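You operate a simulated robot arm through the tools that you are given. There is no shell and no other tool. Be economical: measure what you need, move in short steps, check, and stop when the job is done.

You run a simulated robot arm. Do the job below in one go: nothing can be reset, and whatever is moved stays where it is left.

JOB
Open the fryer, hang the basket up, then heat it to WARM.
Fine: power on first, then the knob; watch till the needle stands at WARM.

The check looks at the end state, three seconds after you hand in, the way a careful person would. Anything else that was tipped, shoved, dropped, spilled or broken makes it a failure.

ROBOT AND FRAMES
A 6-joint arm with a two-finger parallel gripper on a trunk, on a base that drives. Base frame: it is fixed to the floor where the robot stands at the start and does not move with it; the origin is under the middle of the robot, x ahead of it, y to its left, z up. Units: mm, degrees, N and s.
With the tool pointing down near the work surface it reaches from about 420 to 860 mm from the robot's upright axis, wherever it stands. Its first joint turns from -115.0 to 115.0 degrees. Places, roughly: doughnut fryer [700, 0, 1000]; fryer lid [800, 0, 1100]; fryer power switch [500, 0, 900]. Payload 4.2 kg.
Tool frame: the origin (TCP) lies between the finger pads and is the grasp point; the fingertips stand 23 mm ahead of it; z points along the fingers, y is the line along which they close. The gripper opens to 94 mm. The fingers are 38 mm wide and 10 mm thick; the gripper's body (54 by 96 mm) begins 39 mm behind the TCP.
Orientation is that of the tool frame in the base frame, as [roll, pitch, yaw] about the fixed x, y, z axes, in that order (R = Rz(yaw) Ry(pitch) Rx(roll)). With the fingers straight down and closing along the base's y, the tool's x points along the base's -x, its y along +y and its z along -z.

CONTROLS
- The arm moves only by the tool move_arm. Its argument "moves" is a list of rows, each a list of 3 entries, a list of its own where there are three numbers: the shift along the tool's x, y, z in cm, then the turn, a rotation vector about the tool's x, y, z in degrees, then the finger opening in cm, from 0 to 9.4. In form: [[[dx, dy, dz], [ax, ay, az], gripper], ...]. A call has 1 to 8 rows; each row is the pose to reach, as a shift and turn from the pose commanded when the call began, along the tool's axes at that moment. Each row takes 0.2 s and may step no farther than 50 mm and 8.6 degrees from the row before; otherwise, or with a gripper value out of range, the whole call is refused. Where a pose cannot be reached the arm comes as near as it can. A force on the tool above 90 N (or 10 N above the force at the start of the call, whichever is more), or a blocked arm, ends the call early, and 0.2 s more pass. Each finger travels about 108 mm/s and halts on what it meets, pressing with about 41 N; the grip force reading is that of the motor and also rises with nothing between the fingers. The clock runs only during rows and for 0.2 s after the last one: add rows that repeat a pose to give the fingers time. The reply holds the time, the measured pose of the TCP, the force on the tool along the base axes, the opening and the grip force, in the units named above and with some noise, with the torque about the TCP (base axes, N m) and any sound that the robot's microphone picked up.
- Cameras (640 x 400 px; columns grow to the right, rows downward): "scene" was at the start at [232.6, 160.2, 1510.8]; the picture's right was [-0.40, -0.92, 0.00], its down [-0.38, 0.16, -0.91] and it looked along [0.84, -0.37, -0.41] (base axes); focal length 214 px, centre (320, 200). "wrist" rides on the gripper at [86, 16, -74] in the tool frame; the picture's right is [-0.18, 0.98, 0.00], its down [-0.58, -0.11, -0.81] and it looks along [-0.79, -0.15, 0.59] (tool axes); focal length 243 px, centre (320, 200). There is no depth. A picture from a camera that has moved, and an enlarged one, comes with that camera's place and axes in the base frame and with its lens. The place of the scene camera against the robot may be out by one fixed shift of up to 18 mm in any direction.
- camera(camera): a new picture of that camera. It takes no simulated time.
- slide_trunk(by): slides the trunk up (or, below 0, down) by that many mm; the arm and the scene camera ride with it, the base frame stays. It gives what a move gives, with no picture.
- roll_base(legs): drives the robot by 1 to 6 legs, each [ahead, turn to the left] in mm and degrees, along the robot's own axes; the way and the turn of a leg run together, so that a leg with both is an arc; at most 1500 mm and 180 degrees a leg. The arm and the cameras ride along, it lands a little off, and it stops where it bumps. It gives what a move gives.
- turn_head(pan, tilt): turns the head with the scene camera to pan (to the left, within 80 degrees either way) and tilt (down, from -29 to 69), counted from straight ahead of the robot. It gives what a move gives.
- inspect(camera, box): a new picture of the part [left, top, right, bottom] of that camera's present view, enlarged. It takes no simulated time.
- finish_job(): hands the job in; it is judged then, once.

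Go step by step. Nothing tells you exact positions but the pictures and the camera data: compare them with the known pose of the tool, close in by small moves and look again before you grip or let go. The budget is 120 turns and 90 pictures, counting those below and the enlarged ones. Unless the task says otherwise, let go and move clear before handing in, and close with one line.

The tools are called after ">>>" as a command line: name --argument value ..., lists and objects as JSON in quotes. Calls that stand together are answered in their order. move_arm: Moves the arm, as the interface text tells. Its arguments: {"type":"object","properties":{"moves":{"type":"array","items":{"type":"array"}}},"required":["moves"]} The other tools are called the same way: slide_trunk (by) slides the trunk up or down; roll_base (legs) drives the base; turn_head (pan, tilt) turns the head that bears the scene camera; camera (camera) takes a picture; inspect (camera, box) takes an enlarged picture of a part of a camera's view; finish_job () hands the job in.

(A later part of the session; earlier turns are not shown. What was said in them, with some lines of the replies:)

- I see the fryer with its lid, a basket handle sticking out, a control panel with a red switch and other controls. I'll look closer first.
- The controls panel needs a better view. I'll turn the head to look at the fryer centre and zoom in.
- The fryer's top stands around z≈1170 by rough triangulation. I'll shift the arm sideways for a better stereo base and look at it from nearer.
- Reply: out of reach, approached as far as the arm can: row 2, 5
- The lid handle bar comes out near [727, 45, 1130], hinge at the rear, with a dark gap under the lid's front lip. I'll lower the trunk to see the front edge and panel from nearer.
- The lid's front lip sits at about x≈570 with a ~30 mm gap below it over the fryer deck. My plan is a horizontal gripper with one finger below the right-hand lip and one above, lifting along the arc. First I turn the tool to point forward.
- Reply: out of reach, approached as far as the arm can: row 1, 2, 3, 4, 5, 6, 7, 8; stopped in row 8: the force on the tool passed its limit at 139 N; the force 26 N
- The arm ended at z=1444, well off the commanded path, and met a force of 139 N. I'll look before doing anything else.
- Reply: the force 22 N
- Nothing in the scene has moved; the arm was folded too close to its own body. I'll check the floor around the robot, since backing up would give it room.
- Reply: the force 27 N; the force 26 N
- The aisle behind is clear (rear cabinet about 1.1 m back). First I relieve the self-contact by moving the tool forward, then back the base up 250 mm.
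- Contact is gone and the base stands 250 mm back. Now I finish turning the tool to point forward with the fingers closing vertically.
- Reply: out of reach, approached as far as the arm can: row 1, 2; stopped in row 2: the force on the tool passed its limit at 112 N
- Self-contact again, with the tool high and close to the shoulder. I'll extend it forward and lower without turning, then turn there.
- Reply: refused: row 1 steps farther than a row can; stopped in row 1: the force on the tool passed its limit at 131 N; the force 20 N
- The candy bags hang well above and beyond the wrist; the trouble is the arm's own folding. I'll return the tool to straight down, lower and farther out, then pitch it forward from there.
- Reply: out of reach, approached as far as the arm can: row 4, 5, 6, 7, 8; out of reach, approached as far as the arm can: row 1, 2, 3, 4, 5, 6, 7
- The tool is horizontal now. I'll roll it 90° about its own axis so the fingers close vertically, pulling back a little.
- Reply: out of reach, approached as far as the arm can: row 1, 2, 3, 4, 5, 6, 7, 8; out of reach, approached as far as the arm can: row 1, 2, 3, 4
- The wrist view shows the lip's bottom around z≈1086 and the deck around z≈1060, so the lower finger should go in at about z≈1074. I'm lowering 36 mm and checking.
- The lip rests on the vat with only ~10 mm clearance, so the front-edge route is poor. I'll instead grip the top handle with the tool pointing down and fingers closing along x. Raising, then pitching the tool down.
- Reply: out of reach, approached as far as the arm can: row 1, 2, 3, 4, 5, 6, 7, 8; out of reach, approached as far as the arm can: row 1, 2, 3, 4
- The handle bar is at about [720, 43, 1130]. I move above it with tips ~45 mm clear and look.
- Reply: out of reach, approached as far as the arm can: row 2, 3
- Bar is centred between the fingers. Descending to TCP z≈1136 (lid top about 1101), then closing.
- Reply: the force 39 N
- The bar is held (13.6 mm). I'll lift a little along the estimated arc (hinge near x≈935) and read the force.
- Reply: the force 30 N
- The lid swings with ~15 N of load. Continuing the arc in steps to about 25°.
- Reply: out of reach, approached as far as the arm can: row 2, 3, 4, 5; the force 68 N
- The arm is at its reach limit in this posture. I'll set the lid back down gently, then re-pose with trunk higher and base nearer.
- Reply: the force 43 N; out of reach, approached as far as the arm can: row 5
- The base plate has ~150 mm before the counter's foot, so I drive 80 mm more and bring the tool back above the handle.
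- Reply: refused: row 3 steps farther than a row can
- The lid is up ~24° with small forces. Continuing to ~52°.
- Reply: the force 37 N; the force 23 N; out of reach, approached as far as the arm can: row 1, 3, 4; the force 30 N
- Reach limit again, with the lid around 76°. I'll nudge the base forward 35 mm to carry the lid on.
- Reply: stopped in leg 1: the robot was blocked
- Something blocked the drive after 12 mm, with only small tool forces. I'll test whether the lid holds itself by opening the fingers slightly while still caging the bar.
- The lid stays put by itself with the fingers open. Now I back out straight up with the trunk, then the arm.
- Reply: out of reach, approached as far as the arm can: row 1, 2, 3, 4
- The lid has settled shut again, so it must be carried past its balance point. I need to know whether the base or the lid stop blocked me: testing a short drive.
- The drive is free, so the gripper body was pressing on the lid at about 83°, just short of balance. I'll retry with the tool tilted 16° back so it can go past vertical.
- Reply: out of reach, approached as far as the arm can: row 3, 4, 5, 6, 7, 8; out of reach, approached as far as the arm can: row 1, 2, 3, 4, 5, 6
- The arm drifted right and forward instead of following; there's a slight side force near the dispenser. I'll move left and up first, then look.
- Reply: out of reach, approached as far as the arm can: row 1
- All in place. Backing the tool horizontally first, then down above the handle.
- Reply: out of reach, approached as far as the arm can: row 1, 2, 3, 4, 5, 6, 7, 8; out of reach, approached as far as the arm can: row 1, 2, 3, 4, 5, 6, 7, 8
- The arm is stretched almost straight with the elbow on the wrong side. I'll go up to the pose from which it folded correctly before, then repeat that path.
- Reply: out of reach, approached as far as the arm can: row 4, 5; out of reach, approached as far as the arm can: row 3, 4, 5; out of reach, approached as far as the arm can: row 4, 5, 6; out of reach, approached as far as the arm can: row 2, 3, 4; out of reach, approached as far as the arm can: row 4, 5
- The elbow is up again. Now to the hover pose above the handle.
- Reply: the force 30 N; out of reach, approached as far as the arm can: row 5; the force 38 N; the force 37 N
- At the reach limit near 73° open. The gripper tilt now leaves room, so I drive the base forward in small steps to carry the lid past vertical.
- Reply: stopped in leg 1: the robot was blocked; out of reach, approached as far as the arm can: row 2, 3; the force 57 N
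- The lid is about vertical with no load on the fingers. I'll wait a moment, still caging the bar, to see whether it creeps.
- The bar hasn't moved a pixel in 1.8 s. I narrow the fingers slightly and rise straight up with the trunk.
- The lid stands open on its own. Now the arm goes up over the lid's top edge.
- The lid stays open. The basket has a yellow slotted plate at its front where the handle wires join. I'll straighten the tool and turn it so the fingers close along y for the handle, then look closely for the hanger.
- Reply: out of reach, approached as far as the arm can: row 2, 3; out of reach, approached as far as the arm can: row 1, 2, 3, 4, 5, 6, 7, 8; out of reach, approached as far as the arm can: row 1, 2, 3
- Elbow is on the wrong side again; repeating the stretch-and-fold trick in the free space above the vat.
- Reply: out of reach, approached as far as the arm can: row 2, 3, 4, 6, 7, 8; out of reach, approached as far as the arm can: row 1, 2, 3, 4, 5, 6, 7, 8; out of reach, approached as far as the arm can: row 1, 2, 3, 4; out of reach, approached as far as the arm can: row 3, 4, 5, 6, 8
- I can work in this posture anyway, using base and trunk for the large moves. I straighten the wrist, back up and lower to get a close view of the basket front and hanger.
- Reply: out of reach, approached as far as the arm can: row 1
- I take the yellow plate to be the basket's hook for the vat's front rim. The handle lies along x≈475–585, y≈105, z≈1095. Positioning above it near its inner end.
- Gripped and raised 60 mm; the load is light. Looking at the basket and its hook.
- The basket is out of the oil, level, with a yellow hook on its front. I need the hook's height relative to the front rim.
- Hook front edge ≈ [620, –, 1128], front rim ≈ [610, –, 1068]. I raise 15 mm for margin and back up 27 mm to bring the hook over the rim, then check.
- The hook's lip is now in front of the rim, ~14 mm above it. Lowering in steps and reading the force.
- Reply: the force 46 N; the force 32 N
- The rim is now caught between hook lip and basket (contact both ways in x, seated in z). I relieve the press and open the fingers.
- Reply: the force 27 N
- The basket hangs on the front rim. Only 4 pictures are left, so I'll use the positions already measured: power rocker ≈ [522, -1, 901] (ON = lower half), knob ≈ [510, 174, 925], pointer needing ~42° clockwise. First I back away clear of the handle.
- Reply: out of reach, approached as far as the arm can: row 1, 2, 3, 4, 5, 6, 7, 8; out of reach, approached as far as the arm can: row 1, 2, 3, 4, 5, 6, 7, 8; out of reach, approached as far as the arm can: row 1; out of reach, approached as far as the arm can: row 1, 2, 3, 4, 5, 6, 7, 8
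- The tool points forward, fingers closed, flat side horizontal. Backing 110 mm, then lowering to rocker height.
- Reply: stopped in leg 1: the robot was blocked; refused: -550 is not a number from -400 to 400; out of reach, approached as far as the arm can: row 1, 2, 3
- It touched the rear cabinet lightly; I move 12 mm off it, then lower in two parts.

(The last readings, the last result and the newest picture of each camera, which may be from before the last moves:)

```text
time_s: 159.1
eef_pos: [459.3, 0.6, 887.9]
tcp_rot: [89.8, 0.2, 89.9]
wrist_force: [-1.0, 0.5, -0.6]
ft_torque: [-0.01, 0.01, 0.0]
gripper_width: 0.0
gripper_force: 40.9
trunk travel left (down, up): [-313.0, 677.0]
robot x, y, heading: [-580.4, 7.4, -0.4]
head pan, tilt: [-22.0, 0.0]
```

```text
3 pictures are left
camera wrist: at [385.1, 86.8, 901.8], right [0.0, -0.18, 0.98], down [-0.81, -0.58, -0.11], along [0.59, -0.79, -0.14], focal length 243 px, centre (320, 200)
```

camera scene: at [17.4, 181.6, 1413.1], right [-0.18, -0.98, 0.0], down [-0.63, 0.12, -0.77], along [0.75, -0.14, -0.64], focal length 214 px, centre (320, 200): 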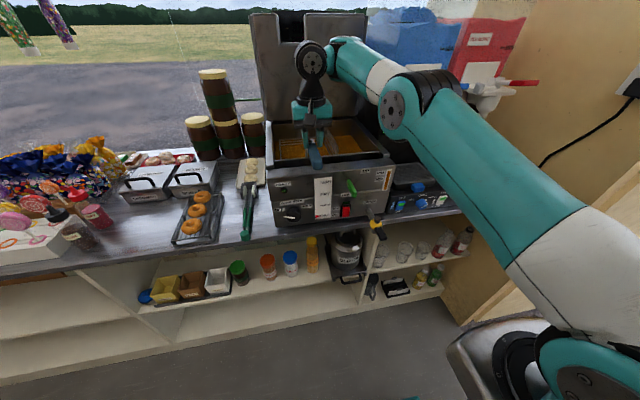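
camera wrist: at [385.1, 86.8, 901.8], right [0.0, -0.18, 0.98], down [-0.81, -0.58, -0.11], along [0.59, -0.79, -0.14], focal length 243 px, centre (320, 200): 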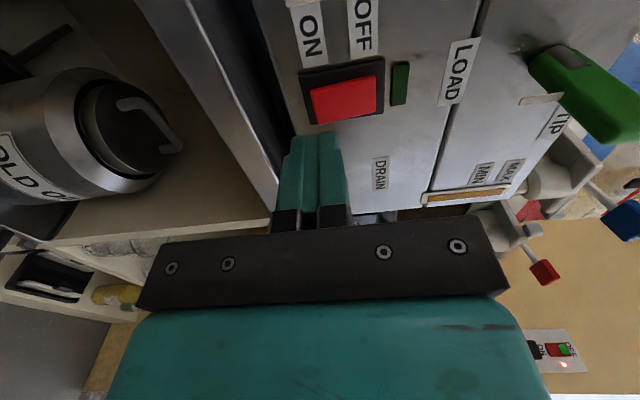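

Clear view: rocker spans z≈883–921, y≈4, ON half is the lower one, right ahead of my fingertips. Pushing forward in small rows.

>>> move_arm --moves '[[[0.3, 0.2, 1], [0, 0, 0], 0], [[0.3, 0.2, 2], [0, 0, 0], 0], [[0.3, 0.2, 2.6], [0, 0, 0], 0], [[0.3, 0.2, 3.1], [0, 0, 0], 0]]'

>>> move_arm --moves '[[[0, 0, 0.4], [0, 0, 0], 0], [[0, 0, 0.8], [0, 0, 0], 0], [[0, 0, 1.1], [0, 0, 0], 0]]'

```text
time_s: 160.1
eef_pos: [463.0, -0.3, 884.9]
tcp_rot: [89.7, 0.2, 89.9]
wrist_force: [0.5, 0.0, -0.4]
ft_torque: [-0.02, -0.01, 0.0]
gripper_width: 0.0
gripper_force: 40.9
out of reach, approached as far as the arm can: row 1, 2, 3, 4
trunk travel left (down, up): [-313.0, 677.0]
robot x, y, heading: [-577.7, 7.1, -0.3]
head pan, tilt: [-22.0, 0.0]
```

```text
time_s: 160.9
eef_pos: [462.8, -0.8, 883.3]
tcp_rot: [89.8, 0.2, 90.0]
wrist_force: [0.7, 0.1, 0.3]
ft_torque: [-0.03, -0.01, -0.02]
gripper_width: 0.1
gripper_force: 40.8
out of reach, approached as far as the arm can: row 1, 2, 3
trunk travel left (down, up): [-313.0, 677.0]
robot x, y, heading: [-577.4, 9.0, -0.2]
head pan, tilt: [-22.0, 0.0]
```

The arm is fully stretched, so I use trunk and base for the push.

>>> slide_trunk --by 6

>>> roll_base --legs '[[24, 0]]'

>>> roll_base --legs '[[8, 0]]'

```text
time_s: 161.5
eef_pos: [462.4, -0.5, 888.3]
tcp_rot: [89.8, 0.3, 90.0]
wrist_force: [0.4, 0.4, 0.5]
ft_torque: [-0.04, -0.01, 0.04]
gripper_width: 0.0
gripper_force: 41.5
trunk travel left (down, up): [-319.0, 671.0]
robot x, y, heading: [-581.4, 7.7, -0.1]
head pan, tilt: [-22.0, 0.0]
```

```text
time_s: 162.3
eef_pos: [487.9, -0.3, 888.7]
tcp_rot: [89.8, 0.2, 90.0]
wrist_force: [0.9, -0.3, 1.0]
ft_torque: [0.0, 0.03, 0.0]
gripper_width: 0.3
gripper_force: 41.1
trunk travel left (down, up): [-319.0, 671.0]
robot x, y, heading: [-556.1, 8.4, -0.3]
head pan, tilt: [-22.0, 0.0]
```

```text
time_s: 163.0
eef_pos: [495.4, -0.4, 889.7]
tcp_rot: [89.8, 0.3, 90.0]
wrist_force: [-0.4, 0.1, 0.0]
ft_torque: [-0.02, 0.01, 0.02]
gripper_width: 0.0
gripper_force: 41.0
trunk travel left (down, up): [-319.0, 671.0]
robot x, y, heading: [-547.8, 6.2, -0.3]
head pan, tilt: [-22.0, 0.0]
```

Tips at x≈518, no contact yet. Continuing in small steps.

>>> roll_base --legs '[[7, 0]]'

>>> roll_base --legs '[[5, 0]]'

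```text
time_s: 163.8
eef_pos: [500.7, 0.1, 889.5]
tcp_rot: [90.0, 0.3, 90.1]
wrist_force: [-39.8, -2.8, -11.4]
ft_torque: [-0.09, -0.1, 0.3]
gripper_width: 0.3
gripper_force: 41.1
trunk travel left (down, up): [-319.0, 671.0]
robot x, y, heading: [-541.0, 6.6, -0.0]
head pan, tilt: [-22.0, 0.0]
```

```text
time_s: 164.5
eef_pos: [501.7, 1.3, 889.0]
tcp_rot: [90.2, 0.2, 89.9]
wrist_force: [-41.5, -3.0, -5.7]
ft_torque: [-0.03, -0.24, 0.36]
gripper_width: 0.0
gripper_force: 40.8
trunk travel left (down, up): [-319.0, 671.0]
robot x, y, heading: [-538.7, 4.2, -0.3]
head pan, tilt: [-22.0, 0.0]
stopped in leg 1: the force on the tool passed its limit at 119 N (the readings are from after the stop); the commanded pose is now the measured one
```

The rocker took a firm press (over 100 N peak). I'll back off, raise to knob height, shift left to y≈174 and pre-roll the wrist −45°, then look at rocker and knob together.

>>> roll_base --legs '[[-90, 0]]'

>>> slide_trunk --by 36

>>> move_arm --moves '[[[2.2, 0, -0.5], [0, 0, -5.6], 0], [[4.4, 0, -1], [0, 0, -11.2], 1], [[6.6, 0, -1.5], [0, 0, -16.8], 2], [[8.8, 0, -2], [0, 0, -22.4], 3], [[11, 0, -2.5], [0, 0, -28], 4], [[13.2, 0, -3], [0, 0, -33.6], 5], [[15.4, 0, -3.5], [0, 0, -39.2], 6], [[17.4, 0, -4], [0, 0, -45], 7]]'

```text
time_s: 165.6
eef_pos: [411.4, 1.6, 886.7]
tcp_rot: [90.3, 0.1, 90.0]
wrist_force: [0.4, -1.1, 0.6]
ft_torque: [-0.01, 0.0, 0.01]
gripper_width: 0.0
gripper_force: 40.6
trunk travel left (down, up): [-319.0, 671.0]
robot x, y, heading: [-630.2, 7.7, -0.3]
head pan, tilt: [-22.0, 0.0]
```

```text
time_s: 166.4
eef_pos: [411.1, 2.4, 922.6]
tcp_rot: [90.3, 0.2, 90.0]
wrist_force: [0.5, -0.3, -0.3]
ft_torque: [-0.04, 0.0, -0.01]
gripper_width: 0.0
gripper_force: 40.5
trunk travel left (down, up): [-355.0, 635.0]
robot x, y, heading: [-631.9, 8.2, -0.1]
head pan, tilt: [-22.0, 0.0]
```

```text
time_s: 168.2
eef_pos: [354.3, 169.1, 920.0]
tcp_rot: [90.5, 45.3, 90.4]
wrist_force: [0.2, 0.7, 0.5]
ft_torque: [0.02, -0.05, -0.01]
gripper_width: 70.1
gripper_force: 0.0
out of reach, approached as far as the arm can: row 5, 6, 7, 8
trunk travel left (down, up): [-355.0, 635.0]
robot x, y, heading: [-634.5, 7.1, -0.1]
head pan, tilt: [-22.0, 0.0]
```

>>> roll_base --legs '[[84, 0]]'

>>> camera --camera "wrist"

```text
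time_s: 169.3
eef_pos: [437.3, 170.1, 918.9]
tcp_rot: [90.5, 45.3, 90.3]
wrist_force: [-0.5, -0.4, 0.1]
ft_torque: [-0.03, -0.01, 0.0]
gripper_width: 70.2
gripper_force: 0.1
trunk travel left (down, up): [-355.0, 635.0]
robot x, y, heading: [-547.2, 10.4, -0.4]
head pan, tilt: [-22.0, 0.0]
```

```text
2 pictures are left
camera wrist: at [362.6, 242.2, 869.1], right [0.0, 0.57, 0.82], down [-0.8, -0.49, 0.34], along [0.59, -0.66, 0.45], focal length 243 px, centre (320, 200)
```

wrist: 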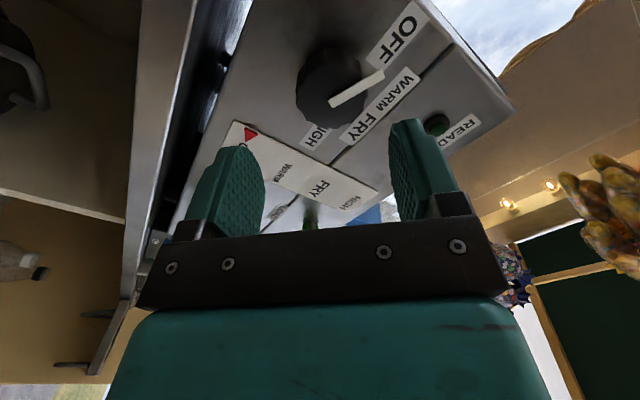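

The pointer still sits at OFF, pointing up-left, so the fingers should close across it. I roll +70° and centre on y≈178, z≈922.

>>> move_arm --moves '[[[0.1, 0.2, 0], [0, 0, 8.5], 8], [[0.2, 0.4, 0], [0, 0, 17], 8], [[0.35, 0.78, 0], [0, 0, 25.5], 8], [[0.35, 0.78, 0], [0, 0, 34], 8], [[0.35, 0.78, 0], [0, 0, 42.5], 8], [[0.35, 0.78, 0], [0, 0, 51], 8], [[0.35, 0.78, 0], [0, 0, 59.5], 8], [[0.35, 0.78, 0], [0, 0, 68], 8]]'

```text
time_s: 171.1
eef_pos: [434.5, 176.1, 922.6]
tcp_rot: [90.3, -23.1, 89.9]
wrist_force: [-0.7, -0.1, 0.7]
ft_torque: [-0.02, 0.02, 0.03]
gripper_width: 79.9
gripper_force: 0.1
out of reach, approached as far as the arm can: row 3, 4, 5, 6, 7, 8
trunk travel left (down, up): [-355.0, 635.0]
robot x, y, heading: [-548.2, 10.3, -0.3]
head pan, tilt: [-22.0, 0.0]
```

>>> roll_base --legs '[[42, 0]]'

>>> roll_base --legs '[[15, 0]]'

```text
time_s: 172.0
eef_pos: [477.8, 176.4, 922.4]
tcp_rot: [90.5, -22.8, 89.9]
wrist_force: [0.6, 0.0, 0.3]
ft_torque: [0.03, -0.01, 0.01]
gripper_width: 80.2
gripper_force: 0.0
trunk travel left (down, up): [-355.0, 635.0]
robot x, y, heading: [-502.6, 6.0, -0.3]
head pan, tilt: [-22.0, 0.0]
```

```text
time_s: 172.8
eef_pos: [491.7, 175.6, 921.3]
tcp_rot: [90.4, -22.7, 90.0]
wrist_force: [-0.2, -0.4, -0.1]
ft_torque: [-0.01, 0.02, -0.03]
gripper_width: 79.9
gripper_force: 0.0
trunk travel left (down, up): [-355.0, 635.0]
robot x, y, heading: [-486.6, 6.2, 0.1]
head pan, tilt: [-22.0, 0.0]
```

>>> move_arm --moves '[[[0, 0, 0], [0, 0, 0], 6], [[0, 0, 0], [0, 0, 0], 4], [[0, 0, 0], [0, 0, 0], 2], [[0, 0, 0], [0, 0, 0], 2]]'

```text
time_s: 173.8
eef_pos: [492.3, 174.9, 926.2]
tcp_rot: [90.0, -22.9, 89.9]
wrist_force: [16.3, -3.5, 20.9]
ft_torque: [-0.05, 0.05, -0.11]
gripper_width: 45.4
gripper_force: 45.2
trunk travel left (down, up): [-355.0, 635.0]
robot x, y, heading: [-486.9, 4.2, -0.1]
head pan, tilt: [-22.0, 0.0]
```

Knob gripped (45 mm). Turning clockwise 44° about the tool axis.

>>> move_arm --moves '[[[0.16, 0.37, 0], [0, 0, 7], 2], [[0.16, 0.37, 0], [0, 0, 14], 2], [[0.16, 0.37, 0], [0, 0, 21], 2], [[0.16, 0.37, 0], [0, 0, 28], 2], [[0.16, 0.37, 0], [0, 0, 36], 2], [[0.16, 0.37, 0], [0, 0, 44], 2], [[0.16, 0.37, 0], [0, 0, 44], 2]]'

```text
time_s: 175.3
eef_pos: [491.4, 174.0, 924.8]
tcp_rot: [90.9, -66.8, 89.2]
wrist_force: [12.6, -9.6, 10.6]
ft_torque: [0.01, -0.01, -0.04]
gripper_width: 45.4
gripper_force: 44.4
trunk travel left (down, up): [-355.0, 635.0]
robot x, y, heading: [-490.3, 9.1, -0.2]
head pan, tilt: [-22.0, 0.0]
```

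The knob followed with no residual torque. I release, back off and swing the arm aside so the scene camera can see the gauge.

>>> move_arm --moves '[[[0, 0, 0], [0, 0, 0], 5.5], [[0, 0, 0], [0, 0, 0], 8], [[0, 0, 0], [0, 0, 0], 8]]'

>>> roll_base --legs '[[-150, 0]]'

>>> slide_trunk --by 60

>>> turn_head --pan -8 --tilt 8

```text
time_s: 176.2
eef_pos: [491.4, 176.4, 925.8]
tcp_rot: [90.9, -66.8, 89.3]
wrist_force: [0.2, -0.3, 0.3]
ft_torque: [-0.01, -0.01, 0.02]
gripper_width: 80.0
gripper_force: 0.0
trunk travel left (down, up): [-355.0, 635.0]
robot x, y, heading: [-492.1, 6.9, 0.0]
head pan, tilt: [-22.0, 0.0]
```

```text
time_s: 177.5
eef_pos: [338.9, 175.2, 925.4]
tcp_rot: [90.7, -66.7, 89.4]
wrist_force: [0.4, -0.5, 0.1]
ft_torque: [-0.03, 0.01, 0.01]
gripper_width: 80.1
gripper_force: 0.1
trunk travel left (down, up): [-355.0, 635.0]
robot x, y, heading: [-644.0, 9.0, -0.1]
head pan, tilt: [-22.0, 0.0]
```

```text
time_s: 178.5
eef_pos: [338.4, 177.2, 985.6]
tcp_rot: [91.0, -66.8, 89.3]
wrist_force: [-0.5, -0.5, 0.2]
ft_torque: [-0.02, -0.01, 0.01]
gripper_width: 80.2
gripper_force: 0.1
trunk travel left (down, up): [-415.0, 575.0]
robot x, y, heading: [-639.5, 10.7, 0.2]
head pan, tilt: [-22.0, 0.0]
```

```text
time_s: 179.3
eef_pos: [338.3, 176.8, 987.1]
tcp_rot: [90.8, -66.8, 89.4]
wrist_force: [-0.3, -0.3, 0.5]
ft_torque: [0.0, -0.01, 0.01]
gripper_width: 80.2
gripper_force: 0.1
trunk travel left (down, up): [-415.0, 575.0]
robot x, y, heading: [-645.9, 12.5, -0.1]
head pan, tilt: [-8.0, 8.0]
```

>>> move_arm --moves '[[[-1.5, 3.5, 0], [0, 0, 0], 8], [[-3, 7, 0], [0, 0, 0], 6], [[-4.5, 10.5, 0], [0, 0, 0], 4], [[-6, 14, 0], [0, 0, 0], 3], [[-7.3, 17.5, 0], [0, 0, 0], 3], [[-7.3, 17.5, 0], [0, 0, 0], 3], [[-7.3, 17.5, 0], [0, 0, 0], 3], [[-7.3, 17.5, 0], [0, 0, 0], 3]]'

>>> move_arm --moves '[[[0, 0, 0], [0, 0, 0], 3], [[0, 0, 0], [0, 0, 0], 3], [[0, 0, 0], [0, 0, 0], 3], [[0, 0, 0], [0, 0, 0], 3], [[0, 0, 0], [0, 0, 0], 3], [[0, 0, 0], [0, 0, 0], 3], [[0, 0, 0], [0, 0, 0], 3], [[0, 0, 0], [0, 0, 0], 3]]'

>>> inspect --camera "scene" --box '[265, 180, 361, 240]'

```text
time_s: 181.1
eef_pos: [339.9, -13.9, 986.4]
tcp_rot: [90.8, -66.8, 89.4]
wrist_force: [-1.1, -0.2, 0.3]
ft_torque: [0.02, 0.03, -0.01]
gripper_width: 29.9
gripper_force: 0.1
trunk travel left (down, up): [-415.0, 575.0]
robot x, y, heading: [-640.5, 6.1, -0.1]
head pan, tilt: [-8.0, 8.0]
```

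```text
time_s: 182.9
eef_pos: [339.5, -14.7, 985.6]
tcp_rot: [90.7, -66.9, 89.4]
wrist_force: [-1.8, -0.3, -0.4]
ft_torque: [0.03, 0.01, 0.02]
gripper_width: 29.9
gripper_force: 0.1
trunk travel left (down, up): [-415.0, 575.0]
robot x, y, heading: [-641.9, 5.6, -0.1]
head pan, tilt: [-8.0, 8.0]
```

```text
6.67 times, centred on (313, 210) of scene
camera zoom: at [-402.6, 189.3, 1116.1], right [-0.14, -0.99, 0.0], down [-0.14, 0.02, -0.99], along [0.98, -0.14, -0.14], focal length 1430 px, centre (367, 133)
```

zoom: 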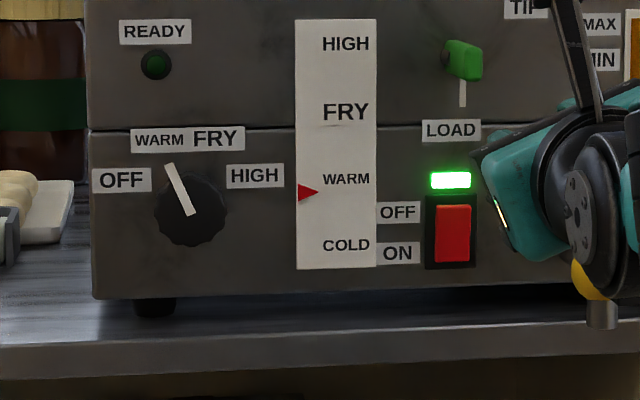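

Power lamp is lit, the pointer stands at WARM, and the needle is climbing, nearly at WARM. I wait a few more seconds before the last look.

>>> move_arm --moves '[[[0, 0, 0], [0, 0, 0], 3], [[0, 0, 0], [0, 0, 0], 3], [[0, 0, 0], [0, 0, 0], 3], [[0, 0, 0], [0, 0, 0], 3], [[0, 0, 0], [0, 0, 0], 3], [[0, 0, 0], [0, 0, 0], 3], [[0, 0, 0], [0, 0, 0], 3], [[0, 0, 0], [0, 0, 0], 3]]'

>>> move_arm --moves '[[[0, 0, 0], [0, 0, 0], 3], [[0, 0, 0], [0, 0, 0], 3], [[0, 0, 0], [0, 0, 0], 3], [[0, 0, 0], [0, 0, 0], 3], [[0, 0, 0], [0, 0, 0], 3], [[0, 0, 0], [0, 0, 0], 3], [[0, 0, 0], [0, 0, 0], 3], [[0, 0, 0], [0, 0, 0], 3]]'

>>> move_arm --moves '[[[0, 0, 0], [0, 0, 0], 3], [[0, 0, 0], [0, 0, 0], 3], [[0, 0, 0], [0, 0, 0], 3], [[0, 0, 0], [0, 0, 0], 3], [[0, 0, 0], [0, 0, 0], 3], [[0, 0, 0], [0, 0, 0], 3], [[0, 0, 0], [0, 0, 0], 3], [[0, 0, 0], [0, 0, 0], 3]]'

>>> inspect --camera "scene" --box '[250, 140, 378, 220]'

```text
time_s: 184.7
eef_pos: [339.4, -15.1, 986.5]
tcp_rot: [90.8, -66.8, 89.4]
wrist_force: [-0.1, 0.3, 0.8]
ft_torque: [0.02, -0.01, -0.01]
gripper_width: 30.2
gripper_force: 0.0
trunk travel left (down, up): [-415.0, 575.0]
robot x, y, heading: [-640.1, 9.7, -0.1]
head pan, tilt: [-8.0, 8.0]
```

```text
time_s: 186.5
eef_pos: [339.4, -14.6, 987.0]
tcp_rot: [90.7, -66.8, 89.4]
wrist_force: [0.4, 1.1, -0.3]
ft_torque: [0.02, 0.02, 0.03]
gripper_width: 30.1
gripper_force: 0.1
trunk travel left (down, up): [-415.0, 575.0]
robot x, y, heading: [-643.3, 10.1, 0.1]
head pan, tilt: [-8.0, 8.0]
```

```text
time_s: 188.3
eef_pos: [339.8, -14.7, 987.8]
tcp_rot: [90.9, -66.9, 89.3]
wrist_force: [-0.1, 0.0, -0.3]
ft_torque: [-0.01, -0.02, 0.01]
gripper_width: 29.9
gripper_force: 0.0
trunk travel left (down, up): [-415.0, 575.0]
robot x, y, heading: [-639.8, 4.4, -0.3]
head pan, tilt: [-8.0, 8.0]
```

```text
5.00 times, centred on (314, 180) of scene
camera zoom: at [-402.6, 189.3, 1116.1], right [-0.14, -0.99, 0.0], down [-0.14, 0.02, -0.99], along [0.98, -0.14, -0.14], focal length 1072 px, centre (350, 300)
```

zoom: 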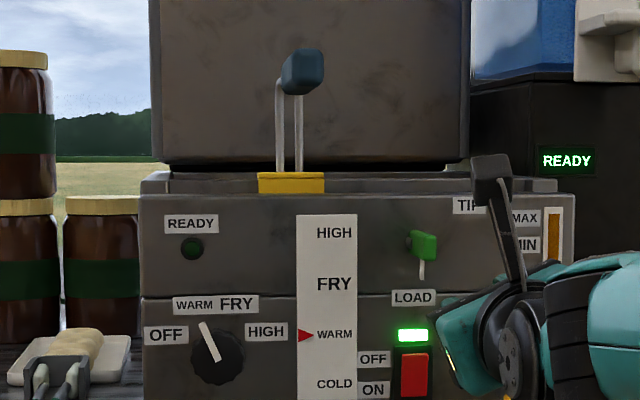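

The lid is open, the basket hangs by its hook on the front rim, power is on, and the needle stands at WARM. The arm is clear, so I'm handing in.

>>> finish_job

```text
The job is handed in.
```

The job is handed in: the fryer lid is open, the basket hangs by its hook on the front rim, and power is on. The knob is at WARM, where the needle stood in my last picture.
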